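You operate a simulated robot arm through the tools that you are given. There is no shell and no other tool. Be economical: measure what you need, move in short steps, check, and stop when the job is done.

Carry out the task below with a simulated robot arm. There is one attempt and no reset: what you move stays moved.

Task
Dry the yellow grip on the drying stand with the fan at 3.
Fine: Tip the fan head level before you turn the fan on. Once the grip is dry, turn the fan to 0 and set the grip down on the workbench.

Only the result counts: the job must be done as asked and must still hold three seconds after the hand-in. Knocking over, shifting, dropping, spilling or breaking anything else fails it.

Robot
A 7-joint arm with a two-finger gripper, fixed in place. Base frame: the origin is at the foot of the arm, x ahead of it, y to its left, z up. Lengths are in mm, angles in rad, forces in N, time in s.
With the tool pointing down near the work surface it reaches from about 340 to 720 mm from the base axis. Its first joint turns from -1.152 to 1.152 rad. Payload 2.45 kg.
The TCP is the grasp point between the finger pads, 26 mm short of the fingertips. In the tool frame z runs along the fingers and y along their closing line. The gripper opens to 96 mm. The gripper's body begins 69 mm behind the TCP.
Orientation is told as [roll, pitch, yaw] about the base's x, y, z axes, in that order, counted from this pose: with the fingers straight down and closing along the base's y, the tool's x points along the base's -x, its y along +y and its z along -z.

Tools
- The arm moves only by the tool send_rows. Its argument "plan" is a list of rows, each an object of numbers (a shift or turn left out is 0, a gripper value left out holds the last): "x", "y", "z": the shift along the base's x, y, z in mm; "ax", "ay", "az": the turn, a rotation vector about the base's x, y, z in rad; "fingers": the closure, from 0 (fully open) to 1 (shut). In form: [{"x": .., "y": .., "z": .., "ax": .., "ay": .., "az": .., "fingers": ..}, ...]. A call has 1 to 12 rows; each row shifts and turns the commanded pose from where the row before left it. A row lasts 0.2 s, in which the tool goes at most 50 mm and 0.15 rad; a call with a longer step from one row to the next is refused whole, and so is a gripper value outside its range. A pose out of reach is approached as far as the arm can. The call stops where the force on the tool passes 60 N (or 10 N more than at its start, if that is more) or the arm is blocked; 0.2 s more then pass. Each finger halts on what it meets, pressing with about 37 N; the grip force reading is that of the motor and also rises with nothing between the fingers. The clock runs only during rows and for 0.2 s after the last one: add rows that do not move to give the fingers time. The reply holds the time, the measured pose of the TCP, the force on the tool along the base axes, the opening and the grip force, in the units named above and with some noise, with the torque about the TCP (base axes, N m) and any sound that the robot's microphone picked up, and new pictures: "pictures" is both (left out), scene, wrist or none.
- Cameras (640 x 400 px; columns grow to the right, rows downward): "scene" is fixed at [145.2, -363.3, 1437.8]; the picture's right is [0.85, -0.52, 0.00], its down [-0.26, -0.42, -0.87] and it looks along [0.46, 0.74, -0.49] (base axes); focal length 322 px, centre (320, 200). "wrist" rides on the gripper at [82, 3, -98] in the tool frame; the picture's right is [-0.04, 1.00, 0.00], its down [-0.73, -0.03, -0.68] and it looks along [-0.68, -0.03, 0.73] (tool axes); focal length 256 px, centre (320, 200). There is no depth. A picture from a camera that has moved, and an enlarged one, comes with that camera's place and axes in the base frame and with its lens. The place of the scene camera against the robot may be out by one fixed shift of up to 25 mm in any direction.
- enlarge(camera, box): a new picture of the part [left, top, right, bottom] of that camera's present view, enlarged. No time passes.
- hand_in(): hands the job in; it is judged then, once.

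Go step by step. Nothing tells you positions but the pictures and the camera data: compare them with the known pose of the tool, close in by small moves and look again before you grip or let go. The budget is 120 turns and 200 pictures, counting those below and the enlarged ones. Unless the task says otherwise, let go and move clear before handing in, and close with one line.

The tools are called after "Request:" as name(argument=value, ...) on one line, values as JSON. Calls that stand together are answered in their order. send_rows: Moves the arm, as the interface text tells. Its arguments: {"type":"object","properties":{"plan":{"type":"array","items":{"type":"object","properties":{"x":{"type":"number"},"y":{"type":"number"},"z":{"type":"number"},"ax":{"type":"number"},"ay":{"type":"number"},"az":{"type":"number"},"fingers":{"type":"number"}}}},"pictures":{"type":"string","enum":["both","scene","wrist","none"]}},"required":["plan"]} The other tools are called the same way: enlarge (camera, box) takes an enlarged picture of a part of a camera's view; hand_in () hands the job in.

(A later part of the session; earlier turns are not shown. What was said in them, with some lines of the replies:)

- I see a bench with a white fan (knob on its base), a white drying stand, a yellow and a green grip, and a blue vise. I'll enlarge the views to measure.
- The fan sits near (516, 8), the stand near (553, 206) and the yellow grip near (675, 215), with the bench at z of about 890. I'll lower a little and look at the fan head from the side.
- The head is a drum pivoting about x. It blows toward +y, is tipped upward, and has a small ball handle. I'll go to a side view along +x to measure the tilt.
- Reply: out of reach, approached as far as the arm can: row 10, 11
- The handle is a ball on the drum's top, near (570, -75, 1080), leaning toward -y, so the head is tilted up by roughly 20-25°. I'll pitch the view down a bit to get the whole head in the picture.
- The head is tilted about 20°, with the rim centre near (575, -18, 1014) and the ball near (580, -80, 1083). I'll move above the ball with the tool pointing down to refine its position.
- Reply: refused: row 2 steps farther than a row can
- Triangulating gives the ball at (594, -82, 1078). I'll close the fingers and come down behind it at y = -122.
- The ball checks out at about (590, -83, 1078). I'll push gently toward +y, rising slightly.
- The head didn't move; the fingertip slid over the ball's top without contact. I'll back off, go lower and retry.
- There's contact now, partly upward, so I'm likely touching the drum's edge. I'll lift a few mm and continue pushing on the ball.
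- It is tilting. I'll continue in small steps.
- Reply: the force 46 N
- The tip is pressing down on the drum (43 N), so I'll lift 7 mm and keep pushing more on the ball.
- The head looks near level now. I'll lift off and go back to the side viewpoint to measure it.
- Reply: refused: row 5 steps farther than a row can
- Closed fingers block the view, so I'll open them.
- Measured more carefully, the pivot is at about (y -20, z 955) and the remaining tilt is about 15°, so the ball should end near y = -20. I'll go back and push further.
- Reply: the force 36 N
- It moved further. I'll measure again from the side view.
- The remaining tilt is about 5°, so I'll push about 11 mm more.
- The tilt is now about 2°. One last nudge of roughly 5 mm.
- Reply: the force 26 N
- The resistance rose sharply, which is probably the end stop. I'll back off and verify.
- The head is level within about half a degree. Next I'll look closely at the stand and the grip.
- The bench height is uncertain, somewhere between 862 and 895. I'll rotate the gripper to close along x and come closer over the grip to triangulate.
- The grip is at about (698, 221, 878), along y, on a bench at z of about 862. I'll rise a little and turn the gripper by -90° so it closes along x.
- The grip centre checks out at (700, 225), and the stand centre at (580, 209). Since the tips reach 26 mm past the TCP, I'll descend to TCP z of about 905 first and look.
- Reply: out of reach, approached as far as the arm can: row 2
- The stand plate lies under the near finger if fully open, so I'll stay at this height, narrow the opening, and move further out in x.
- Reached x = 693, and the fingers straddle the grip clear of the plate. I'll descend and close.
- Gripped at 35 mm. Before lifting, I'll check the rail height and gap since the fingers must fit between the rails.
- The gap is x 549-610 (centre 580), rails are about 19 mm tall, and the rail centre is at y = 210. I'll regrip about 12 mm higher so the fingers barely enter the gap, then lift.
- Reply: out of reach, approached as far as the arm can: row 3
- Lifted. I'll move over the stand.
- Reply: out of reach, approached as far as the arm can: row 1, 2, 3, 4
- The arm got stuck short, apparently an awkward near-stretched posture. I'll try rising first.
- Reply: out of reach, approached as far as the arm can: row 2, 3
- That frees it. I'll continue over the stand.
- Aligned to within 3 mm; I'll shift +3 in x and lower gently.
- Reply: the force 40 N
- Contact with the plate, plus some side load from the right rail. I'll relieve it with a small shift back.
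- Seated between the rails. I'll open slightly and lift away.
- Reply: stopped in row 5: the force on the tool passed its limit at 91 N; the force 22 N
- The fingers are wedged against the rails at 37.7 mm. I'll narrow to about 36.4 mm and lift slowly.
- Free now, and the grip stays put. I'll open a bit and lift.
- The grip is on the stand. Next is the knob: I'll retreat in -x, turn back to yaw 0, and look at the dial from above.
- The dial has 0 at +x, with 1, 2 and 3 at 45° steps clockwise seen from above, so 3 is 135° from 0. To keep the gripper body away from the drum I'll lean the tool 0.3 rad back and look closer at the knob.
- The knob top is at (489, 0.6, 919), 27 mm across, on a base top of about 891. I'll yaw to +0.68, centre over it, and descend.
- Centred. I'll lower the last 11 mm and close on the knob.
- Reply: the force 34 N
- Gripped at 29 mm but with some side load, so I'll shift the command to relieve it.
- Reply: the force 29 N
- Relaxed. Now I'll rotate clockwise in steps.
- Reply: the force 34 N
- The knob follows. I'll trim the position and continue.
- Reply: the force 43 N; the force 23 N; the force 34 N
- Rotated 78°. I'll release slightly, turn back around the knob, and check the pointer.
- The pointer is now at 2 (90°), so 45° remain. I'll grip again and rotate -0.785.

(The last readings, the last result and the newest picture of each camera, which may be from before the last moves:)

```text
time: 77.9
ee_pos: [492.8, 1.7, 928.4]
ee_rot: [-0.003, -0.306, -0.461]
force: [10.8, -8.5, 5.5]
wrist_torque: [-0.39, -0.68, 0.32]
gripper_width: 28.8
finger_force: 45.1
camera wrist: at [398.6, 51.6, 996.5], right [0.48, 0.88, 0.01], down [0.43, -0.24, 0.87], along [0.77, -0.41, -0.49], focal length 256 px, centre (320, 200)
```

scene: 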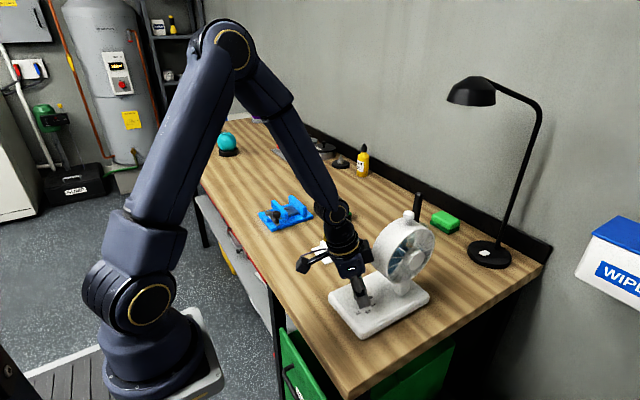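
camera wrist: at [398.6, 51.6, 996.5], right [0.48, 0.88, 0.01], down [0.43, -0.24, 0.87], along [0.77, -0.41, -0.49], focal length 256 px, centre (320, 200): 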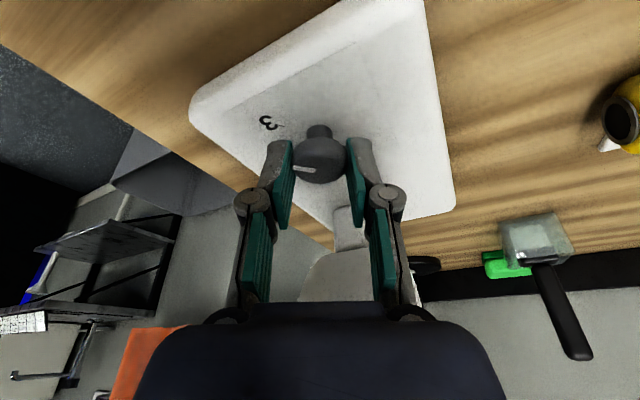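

The wrist torque rose, suggesting the end of travel near 3. I'll release and inspect.

Request:
send_rows(plan=[{"fingers": 0.5}, {}, {}, {"z": 5, "az": 0.12}, {"z": 5, "az": 0.12}, {"az": 0.12}, {}], pictures="none")

Request:
enlarge(camera="wrist", box=[220, 60, 420, 220])

Request:
enlarge(camera="scene", box=[310, 200, 450, 340])

```text
time: 79.5
ee_pos: [493.3, 1.6, 937.6]
ee_rot: [-0.004, -0.306, -0.096]
force: [-0.2, 0.4, -1.0]
wrist_torque: [0.03, 0.0, 0.03]
gripper_width: 47.8
finger_force: 0.1
```

```text
2.50 times, centred on (320, 140) of wrist
camera zoom: at [386.8, 14.5, 1006.2], right [0.13, 0.99, 0.01], down [0.49, -0.07, 0.87], along [0.86, -0.11, -0.5], focal length 640 px, centre (320, 350)
```

zoom: 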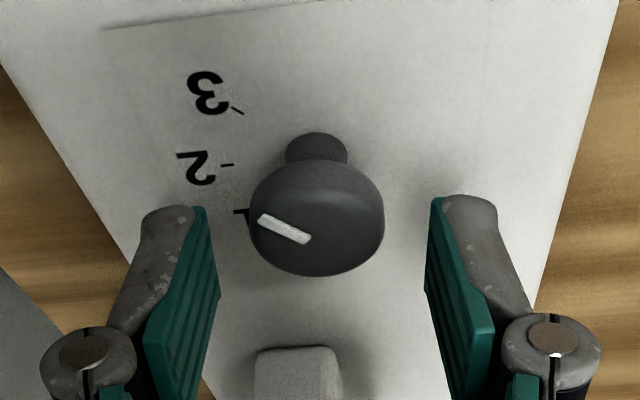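

```text
2.86 times, centred on (380, 270) of scene
camera zoom: at [145.2, -363.4, 1437.8], right [0.85, -0.52, 0.0], down [-0.26, -0.42, -0.87], along [0.46, 0.74, -0.49], focal length 921 px, centre (149, 0)
```

zoom: 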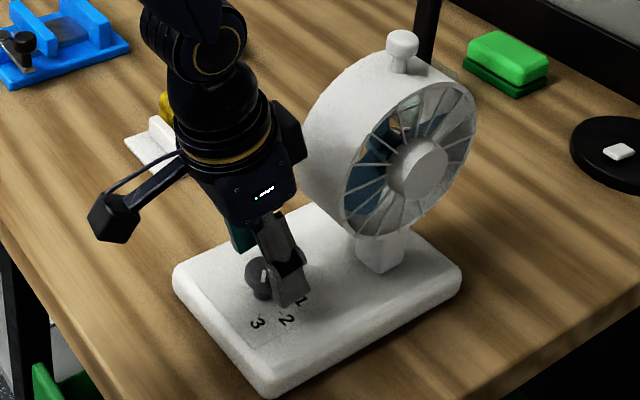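

The pointer is at 3 and the blades look blurred. I'll back off and watch the grip dry.

Request:
send_rows(plan=[{"z": 30}, {"z": 40, "x": -10}, {"z": 40, "x": -25, "az": 0.1}, {"y": 20, "ay": 0.1}, {"y": 20, "ay": 0.1}, {"y": 20, "ay": 0.1}, {}, {}, {}, {}, {}, {}])

Request:
enlarge(camera="scene", box=[290, 190, 450, 340])

```text
time: 82.1
ee_pos: [457.3, 58.9, 1048.5]
ee_rot: [-0.001, -0.006, 0.004]
force: [0.4, 0.0, 0.2]
wrist_torque: [0.03, 0.02, 0.0]
gripper_width: 47.9
finger_force: 0.1
camera wrist: at [375.0, 62.4, 1145.9], right [0.04, 1.0, 0.0], down [0.73, -0.02, 0.68], along [0.68, -0.03, -0.73], focal length 256 px, centre (320, 200)
```

scene: 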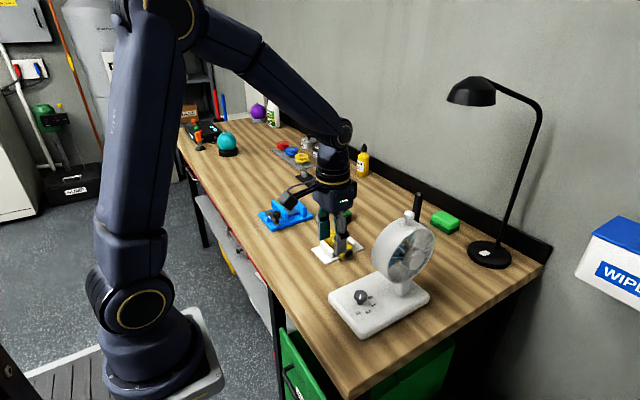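
wrist: 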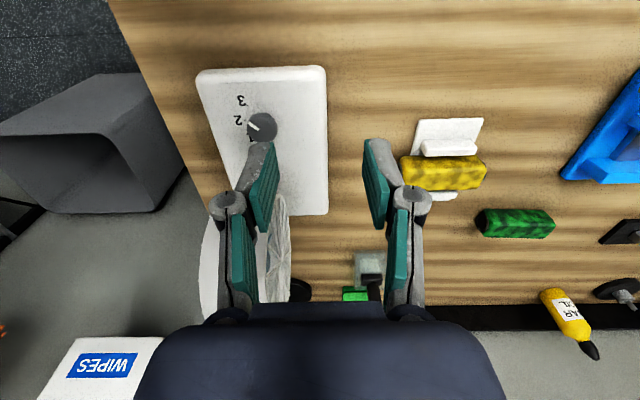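

```text
2.67 times, centred on (370, 265) of scene
camera zoom: at [145.2, -363.3, 1437.8], right [0.85, -0.52, 0.0], down [-0.26, -0.42, -0.87], along [0.46, 0.74, -0.49], focal length 860 px, centre (187, 27)
```

zoom: 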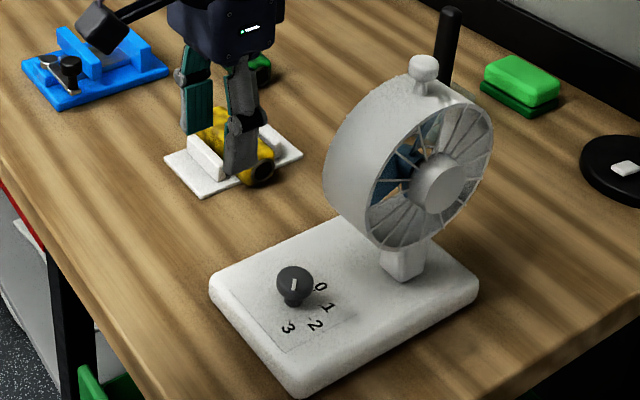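

The spots are fading, so it's drying. I'll wait a bit more.

Request:
send_rows(plan=[{}, {}, {}, {}, {}, {}, {}, {}, {}, {}, {}, {}], pictures="none")

Request:
enlarge(camera="wrist", box=[380, 100, 580, 250])

```text
time: 84.7
ee_pos: [456.5, 58.6, 1047.6]
ee_rot: [-0.002, -0.006, 0.004]
force: [-0.9, 0.1, 0.2]
wrist_torque: [0.02, 0.02, -0.04]
gripper_width: 48.1
finger_force: 0.0
```

```text
2.67 times, centred on (480, 175) of wrist
camera zoom: at [375.0, 62.4, 1145.9], right [0.04, 1.0, 0.0], down [0.73, -0.02, 0.68], along [0.68, -0.03, -0.73], focal length 683 px, centre (-107, 267)
```

zoom: 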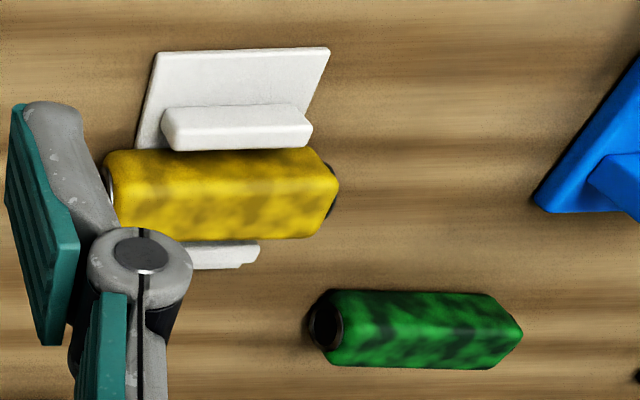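

Request:
send_rows(plan=[{}, {}, {}, {}, {}, {}, {}, {}, {}, {}, {}, {}], pictures="none")

Request:
send_rows(plan=[{}, {}, {}, {}, {}, {}, {}, {}, {}, {}, {}, {}], pictures="none")

Request:
enlarge(camera="wrist", box=[380, 100, 580, 250])

```text
time: 87.3
ee_pos: [456.9, 58.8, 1046.5]
ee_rot: [-0.003, -0.008, 0.001]
force: [-0.5, -0.3, -1.0]
wrist_torque: [0.0, -0.02, 0.02]
gripper_width: 47.9
finger_force: 0.1
```

```text
time: 89.9
ee_pos: [455.8, 59.4, 1048.0]
ee_rot: [-0.001, -0.006, 0.003]
force: [0.1, 1.0, 0.8]
wrist_torque: [-0.05, 0.01, -0.02]
gripper_width: 48.3
finger_force: 0.1
```

```text
2.67 times, centred on (480, 175) of wrist
camera zoom: at [375.0, 62.4, 1145.9], right [0.04, 1.0, 0.0], down [0.73, -0.02, 0.68], along [0.68, -0.03, -0.73], focal length 683 px, centre (-107, 267)
```

zoom: 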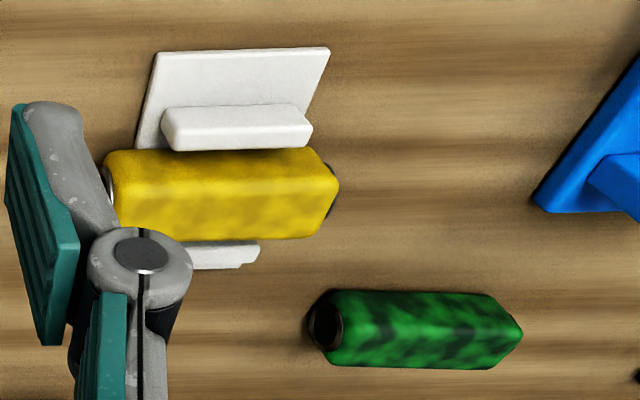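

Nearly dry, with faint patches remaining. I'll wait more.

Request:
send_rows(plan=[{}, {}, {}, {}, {}, {}, {}, {}, {}, {}, {}, {}], pictures="none")

Request:
send_rows(plan=[{}, {}, {}, {}, {}, {}, {}, {}, {}, {}, {}, {}], pictures="none")

Request:
send_rows(plan=[{}, {}, {}, {}, {}, {}, {}, {}, {}, {}, {}, {}], pictures="none")

Request:
enlarge(camera="wrist", box=[380, 100, 580, 250])

Request:
enlarge(camera="wrist", box=[190, 60, 340, 160])

```text
time: 92.5
ee_pos: [457.4, 58.6, 1047.4]
ee_rot: [-0.002, -0.006, 0.004]
force: [0.8, -0.4, 0.5]
wrist_torque: [0.01, -0.01, -0.01]
gripper_width: 47.9
finger_force: 0.1
```

```text
time: 95.1
ee_pos: [456.0, 58.7, 1048.9]
ee_rot: [-0.002, -0.006, 0.003]
force: [-0.5, -0.1, 0.3]
wrist_torque: [-0.02, 0.0, -0.01]
gripper_width: 48.2
finger_force: 0.0
```

```text
time: 97.7
ee_pos: [457.9, 60.1, 1047.8]
ee_rot: [0.0, -0.005, 0.004]
force: [0.0, 0.7, 0.5]
wrist_torque: [0.01, -0.01, 0.0]
gripper_width: 47.8
finger_force: 0.1
```

```text
2.67 times, centred on (480, 175) of wrist
camera zoom: at [375.0, 62.4, 1145.9], right [0.04, 1.0, 0.0], down [0.73, -0.02, 0.68], along [0.68, -0.03, -0.73], focal length 683 px, centre (-107, 267)
```

zoom: 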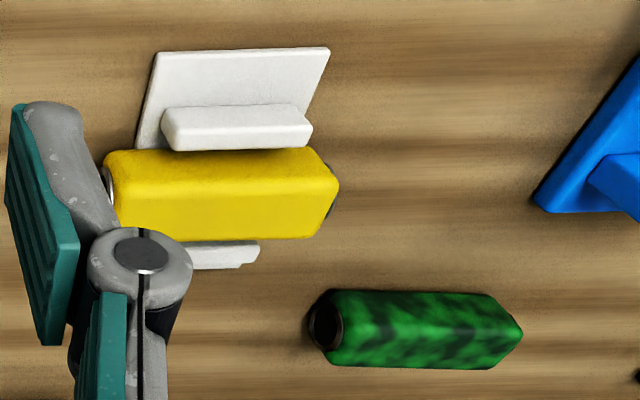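

```text
4.00 times, centred on (265, 110) of wrist
camera zoom: at [375.0, 62.4, 1145.9], right [0.04, 1.0, 0.0], down [0.73, -0.02, 0.68], along [0.68, -0.03, -0.73], focal length 1024 px, centre (540, 560)
```

zoom: 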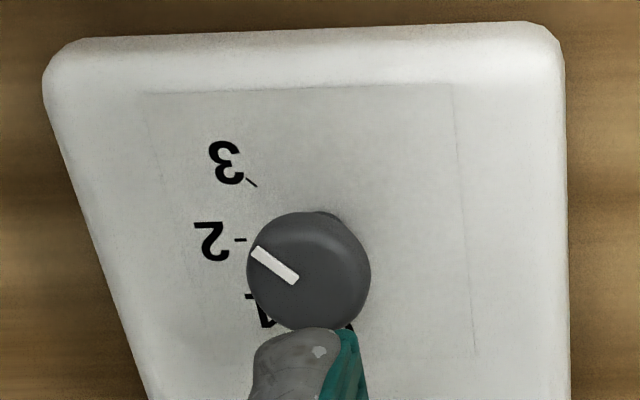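

Fully dry, with the pointer at 3. Now I'll return to the knob with lean and yaw -0.68 to turn it back to 0.

Request:
send_rows(plan=[{"ay": -0.15, "fingers": 0.35}, {"ay": -0.15}, {"az": -0.14, "y": -20}, {"az": -0.14, "y": -20}, {"az": -0.14, "y": -18.5}, {"az": -0.14, "z": -20}, {"az": -0.12, "z": -30}, {"x": 18, "z": -20}, {"x": 18, "z": -20}, {}], pictures="wrist")

```text
time: 99.9
ee_pos: [492.4, 1.3, 958.4]
ee_rot: [-0.004, -0.302, -0.675]
force: [-0.9, -0.9, -0.6]
wrist_torque: [0.0, -0.01, 0.01]
gripper_width: 62.5
finger_force: 0.1
camera wrist: at [410.8, 72.0, 1026.6], right [0.66, 0.75, 0.01], down [0.37, -0.33, 0.87], along [0.66, -0.57, -0.5], focal length 256 px, centre (320, 200)
```

wrist: 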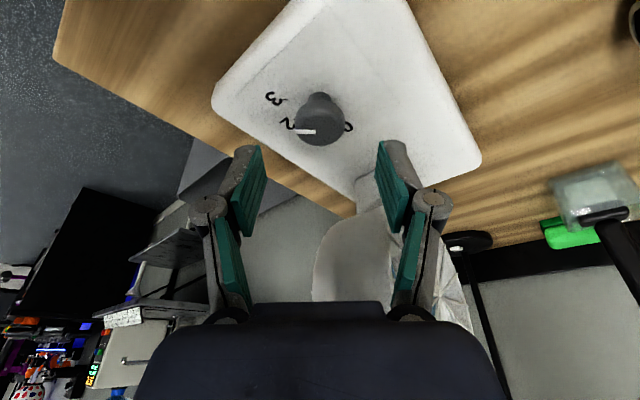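

Request:
send_rows(plan=[{"z": -12}, {"z": -11}, {"z": -8}, {}, {"fingers": 0.9}, {}, {}, {}], pictures="wrist")

```text
time: 101.7
ee_pos: [493.3, 1.6, 927.4]
ee_rot: [-0.004, -0.304, -0.675]
force: [0.9, 1.2, -2.5]
wrist_torque: [-0.03, -0.1, 0.01]
gripper_width: 28.9
finger_force: 45.0
camera wrist: at [411.2, 71.9, 996.5], right [0.66, 0.76, 0.01], down [0.37, -0.33, 0.87], along [0.66, -0.57, -0.5], focal length 256 px, centre (320, 200)
```

wrist: 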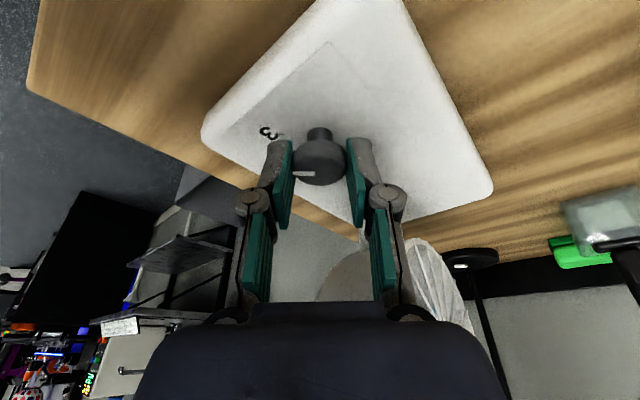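

Request:
send_rows(plan=[{"az": 0.13}, {"az": 0.13}, {"az": 0.13}, {"az": 0.13}, {"az": 0.13}, {}], pictures="none")

```text
time: 103.1
ee_pos: [493.6, 0.5, 927.1]
ee_rot: [-0.006, -0.302, -0.025]
force: [-19.1, -18.6, 24.8]
wrist_torque: [-0.44, 0.11, -0.06]
gripper_width: 28.7
finger_force: 44.9
```

Request:
send_rows(plan=[{"x": -0.8, "y": -1, "z": 0.6}, {"az": 0.14}, {"y": -0.5, "az": 0.14}, {"az": 0.14}, {"az": 0.14}, {"az": 0.14}, {}], pictures="none")

```text
time: 104.7
ee_pos: [491.8, -2.9, 927.6]
ee_rot: [-0.005, -0.304, 0.676]
force: [-10.3, -17.1, 13.9]
wrist_torque: [-0.76, 0.58, 0.0]
gripper_width: 28.6
finger_force: 45.3
```

Rotated 77° back. I'll release, swing back, and check the pointer.

Request:
send_rows(plan=[{"fingers": 0.5}, {}, {"x": 0.8, "y": 2, "z": 1}, {"az": -0.14}, {"az": -0.14}, {"az": -0.14}, {"az": -0.14}, {"az": -0.14}, {"az": -0.14}, {"az": -0.14}, {}], pictures="none")

Request:
enlarge(camera="wrist", box=[220, 60, 420, 220])

```text
time: 107.1
ee_pos: [492.6, 1.9, 927.5]
ee_rot: [-0.001, -0.305, -0.306]
force: [0.1, -0.6, 0.3]
wrist_torque: [-0.01, 0.0, 0.0]
gripper_width: 48.1
finger_force: 0.1
```

```text
2.50 times, centred on (320, 140) of wrist
camera zoom: at [392.3, 37.7, 996.8], right [0.34, 0.94, 0.01], down [0.46, -0.18, 0.87], along [0.82, -0.29, -0.5], focal length 640 px, centre (320, 350)
```

zoom: 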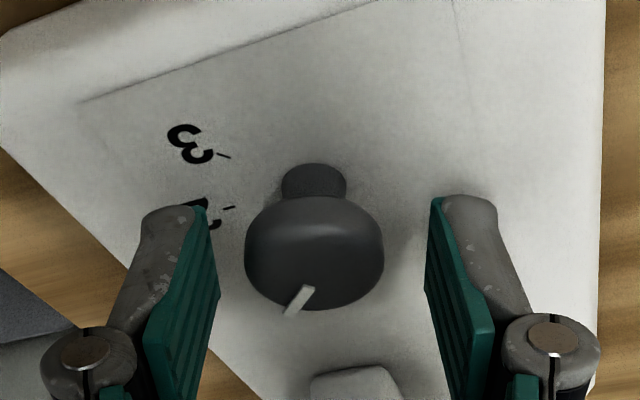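

The pointer is at 1, with 45° left to reach 0.

Request:
send_rows(plan=[{"fingers": 0.9}, {}, {}, {"az": 0.13}, {"az": 0.13}, {"az": 0.13}, {"az": 0.13}, {"az": 0.13}, {"az": 0.135}, {}], pictures="none")

Request:
send_rows(plan=[{"fingers": 0.5}, {}, {}, {"z": 5, "az": -0.14}, {"z": 5, "az": -0.14}, {"az": -0.14}, {}], pictures="none")

Request:
enlarge(camera="wrist", box=[220, 60, 420, 220])

```text
time: 109.3
ee_pos: [493.3, -1.3, 928.4]
ee_rot: [-0.005, -0.304, 0.475]
force: [-1.6, -31.9, -0.5]
wrist_torque: [-0.38, -0.6, -0.16]
gripper_width: 29.1
finger_force: 44.9
```

```text
time: 110.9
ee_pos: [492.2, 3.1, 937.5]
ee_rot: [-0.003, -0.303, 0.057]
force: [0.5, -0.2, 0.2]
wrist_torque: [0.02, 0.02, 0.0]
gripper_width: 48.2
finger_force: 0.0
```

```text
2.50 times, centred on (320, 140) of wrist
camera zoom: at [385.2, 0.6, 1006.6], right [-0.02, 1.0, 0.01], down [0.5, 0.0, 0.87], along [0.87, 0.02, -0.5], focal length 640 px, centre (320, 350)
```

zoom: 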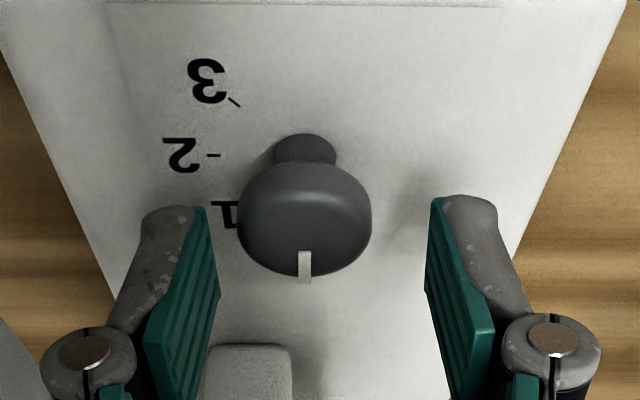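

The pointer is at 0. Now I'll retreat up and go to the grip with yaw -90°.

Request:
send_rows(plan=[{"z": 35}, {"z": 40, "x": -20}, {"z": 40, "x": -20, "ay": 0.1}, {"y": 40, "ay": 0.1}, {"y": 40, "ay": 0.1, "az": -0.06}, {"y": 40, "az": -0.14}, {"y": 40, "az": -0.14}, {"y": 38, "az": -0.14}, {"az": -0.14, "x": 30}, {"az": -0.14, "x": 30}, {"az": -0.14, "x": 30}, {"az": -0.14, "x": 30}], pictures="none")

Request:
send_rows(plan=[{"az": -0.14, "x": 7}, {"az": -0.14}, {"az": -0.14}, {"az": -0.13}, {}], pictures="none")

```text
time: 113.5
ee_pos: [573.4, 202.2, 1053.8]
ee_rot: [0.01, -0.004, -0.985]
force: [-0.4, 0.8, 0.6]
wrist_torque: [0.03, 0.03, -0.01]
gripper_width: 48.0
finger_force: 0.1
```

```text
time: 114.7
ee_pos: [578.7, 200.4, 1052.4]
ee_rot: [0.01, -0.006, -1.534]
force: [-0.9, -0.8, -0.1]
wrist_torque: [-0.03, -0.02, 0.01]
gripper_width: 47.9
finger_force: 0.0
```

Request:
send_rows(plan=[{"az": -0.037, "ax": -0.01, "z": -40}, {"z": -40}, {"z": -30}, {}])

```text
time: 115.7
ee_pos: [580.2, 200.2, 943.8]
ee_rot: [0.009, -0.014, -1.569]
force: [-0.1, -0.6, 0.0]
wrist_torque: [0.01, 0.0, 0.03]
gripper_width: 48.1
finger_force: 0.0
camera wrist: at [582.4, 283.7, 1040.4], right [1.0, -0.04, 0.01], down [-0.04, -0.72, 0.69], along [-0.02, -0.69, -0.72], focal length 256 px, centre (320, 200)
```

scene: 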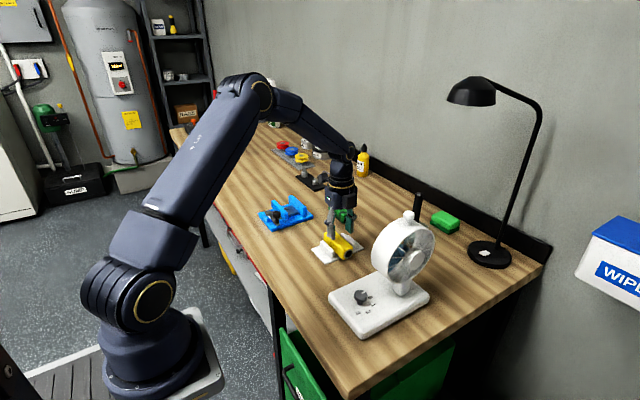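
wrist: 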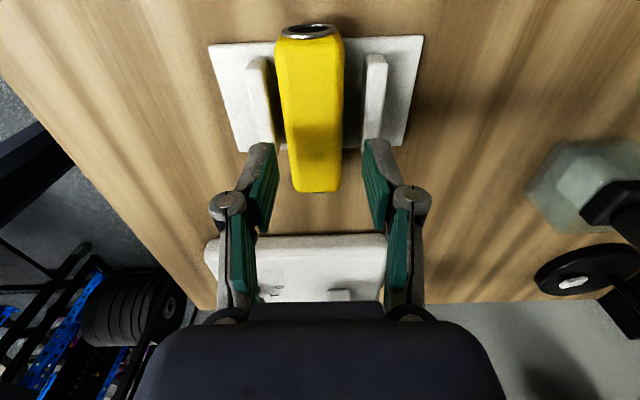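

Aligned. I'll lower to z = 917 with the tips just above the rails and close.

Request:
send_rows(plan=[{"x": -1.5, "z": -14, "ay": 0.01, "fingers": 0.54}, {"z": -8}, {"z": -4.5}, {}, {"fingers": 0.85}, {}, {}], pictures="wrist")

```text
time: 117.3
ee_pos: [580.1, 202.6, 915.6]
ee_rot: [-0.001, -0.013, -1.571]
force: [-0.8, 0.2, 0.2]
wrist_torque: [-0.02, 0.04, 0.0]
gripper_width: 35.0
finger_force: 37.0
camera wrist: at [582.1, 283.9, 1013.2], right [1.0, -0.04, 0.0], down [-0.03, -0.72, 0.69], along [-0.03, -0.69, -0.72], focal length 256 px, centre (320, 200)
```

wrist: 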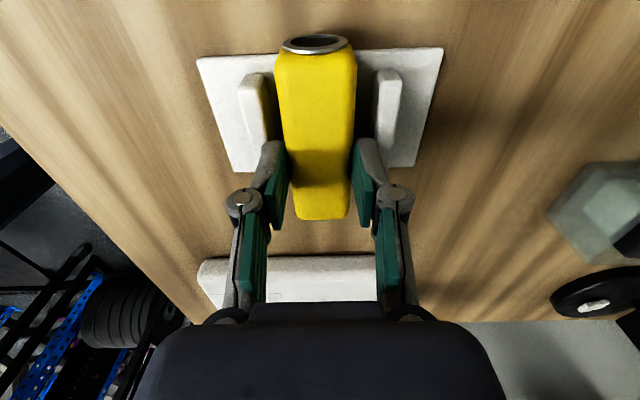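

Gripped cleanly. I'll lift and carry it to the clear bench area in front of the stand at x of about 455.

Request:
send_rows(plan=[{"z": 15}, {"z": 30}, {"z": 25}, {"x": -40}, {"x": -45}, {"x": -40}, {}])

```text
time: 118.9
ee_pos: [449.6, 199.7, 985.5]
ee_rot: [0.001, -0.013, -1.571]
force: [0.5, 0.1, -1.2]
wrist_torque: [0.0, 0.01, 0.01]
gripper_width: 35.2
finger_force: 37.2
camera wrist: at [453.6, 282.6, 1082.5], right [1.0, -0.04, 0.0], down [-0.03, -0.72, 0.69], along [-0.03, -0.69, -0.72], focal length 256 px, centre (320, 200)
```

scene: 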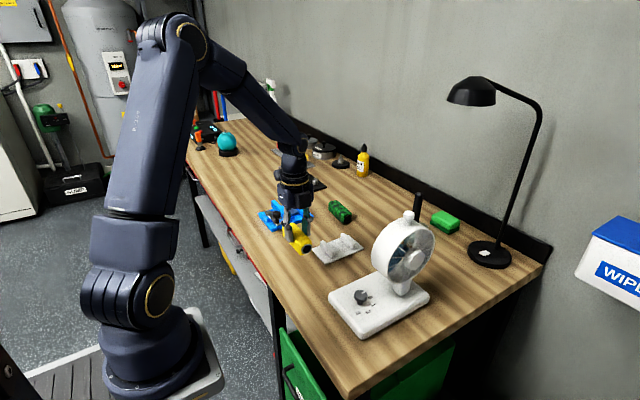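
wrist: 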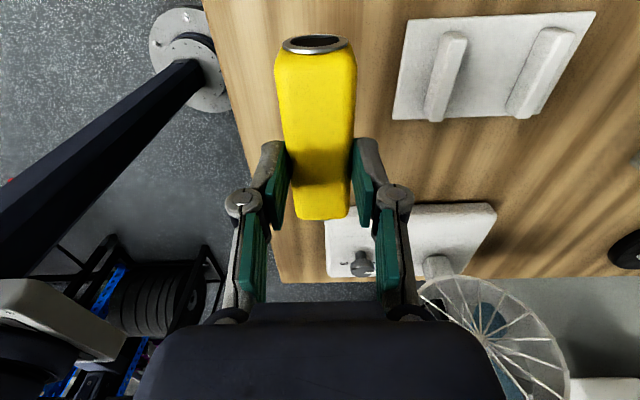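

Clear spot. I'll lower to just above the bench and then slowly to contact.

Request:
send_rows(plan=[{"z": -35}, {"z": -25}, {"z": -10}, {"z": -2}, {"z": -2}, {}], pictures="none")

```text
time: 120.3
ee_pos: [452.7, 200.9, 912.5]
ee_rot: [0.001, -0.014, -1.568]
force: [0.1, -0.6, -0.4]
wrist_torque: [-0.02, -0.01, 0.0]
gripper_width: 35.2
finger_force: 36.6
```

Request:
send_rows(plan=[{"z": -1.5}, {"z": -1.5}, {"z": -1}, {}], pictures="wrist")

```text
time: 121.3
ee_pos: [453.6, 201.9, 909.9]
ee_rot: [0.002, -0.015, -1.569]
force: [-12.3, -7.3, 43.6]
wrist_torque: [-0.33, 0.52, 0.01]
gripper_width: 35.1
finger_force: 36.8
camera wrist: at [457.2, 283.2, 1007.0], right [1.0, -0.04, 0.0], down [-0.03, -0.72, 0.69], along [-0.03, -0.69, -0.72], focal length 256 px, centre (320, 200)
```

wrist: 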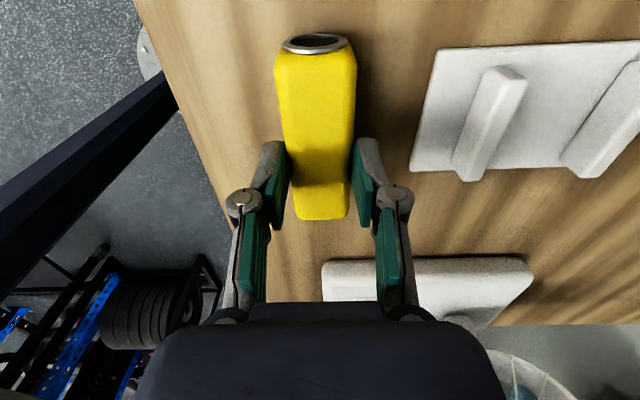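

It's on the bench. I'll ease up 1 mm, open, and lift away.

Request:
send_rows(plan=[{"z": 1}, {"fingers": 0.5}, {}, {}, {"z": 15}, {"z": 40}, {"z": 45}, {"z": 30, "x": -10}, {}])

Request:
enlarge(camera="scene", box=[270, 190, 450, 340])

```text
time: 123.3
ee_pos: [445.7, 200.0, 1036.2]
ee_rot: [0.003, -0.016, -1.568]
force: [0.4, -0.5, 0.3]
wrist_torque: [0.02, 0.02, -0.01]
gripper_width: 48.0
finger_force: 0.1
camera wrist: at [448.9, 282.7, 1133.8], right [1.0, -0.04, 0.0], down [-0.03, -0.72, 0.69], along [-0.03, -0.69, -0.72], focal length 256 px, centre (320, 200)
```

scene: 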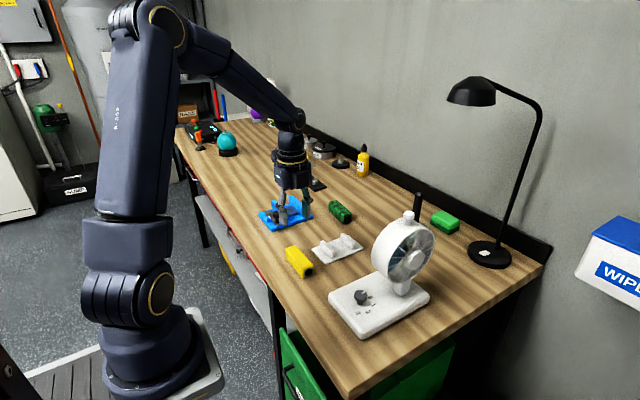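
wrist: 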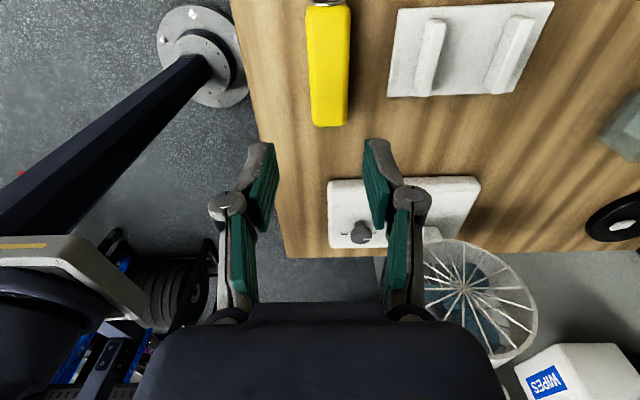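

```text
2.67 times, centred on (360, 265) of scene
camera zoom: at [145.2, -363.4, 1437.8], right [0.85, -0.52, 0.0], down [-0.26, -0.42, -0.87], along [0.46, 0.74, -0.49], focal length 860 px, centre (213, 27)
```

zoom: 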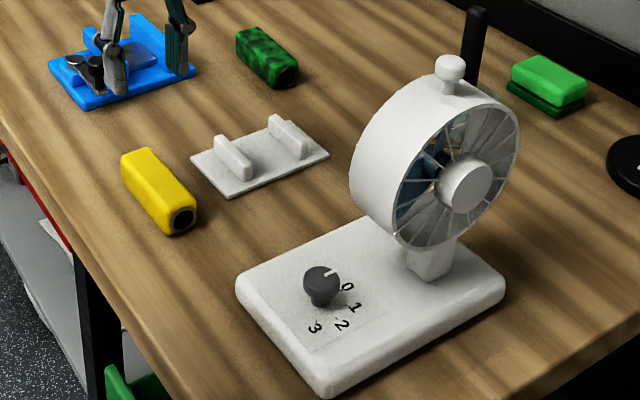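

The grip is dry and resting on the workbench, the knob is at 0, the head is level, and the arm is clear, so I'm handing in.

Request:
hand_in()

```text
The job is handed in.
```

The yellow grip was dried on the stand with the fan at 3 and its head tipped level beforehand. The fan is now back at 0, the grip is on the workbench in front of the stand, and the job is handed in.
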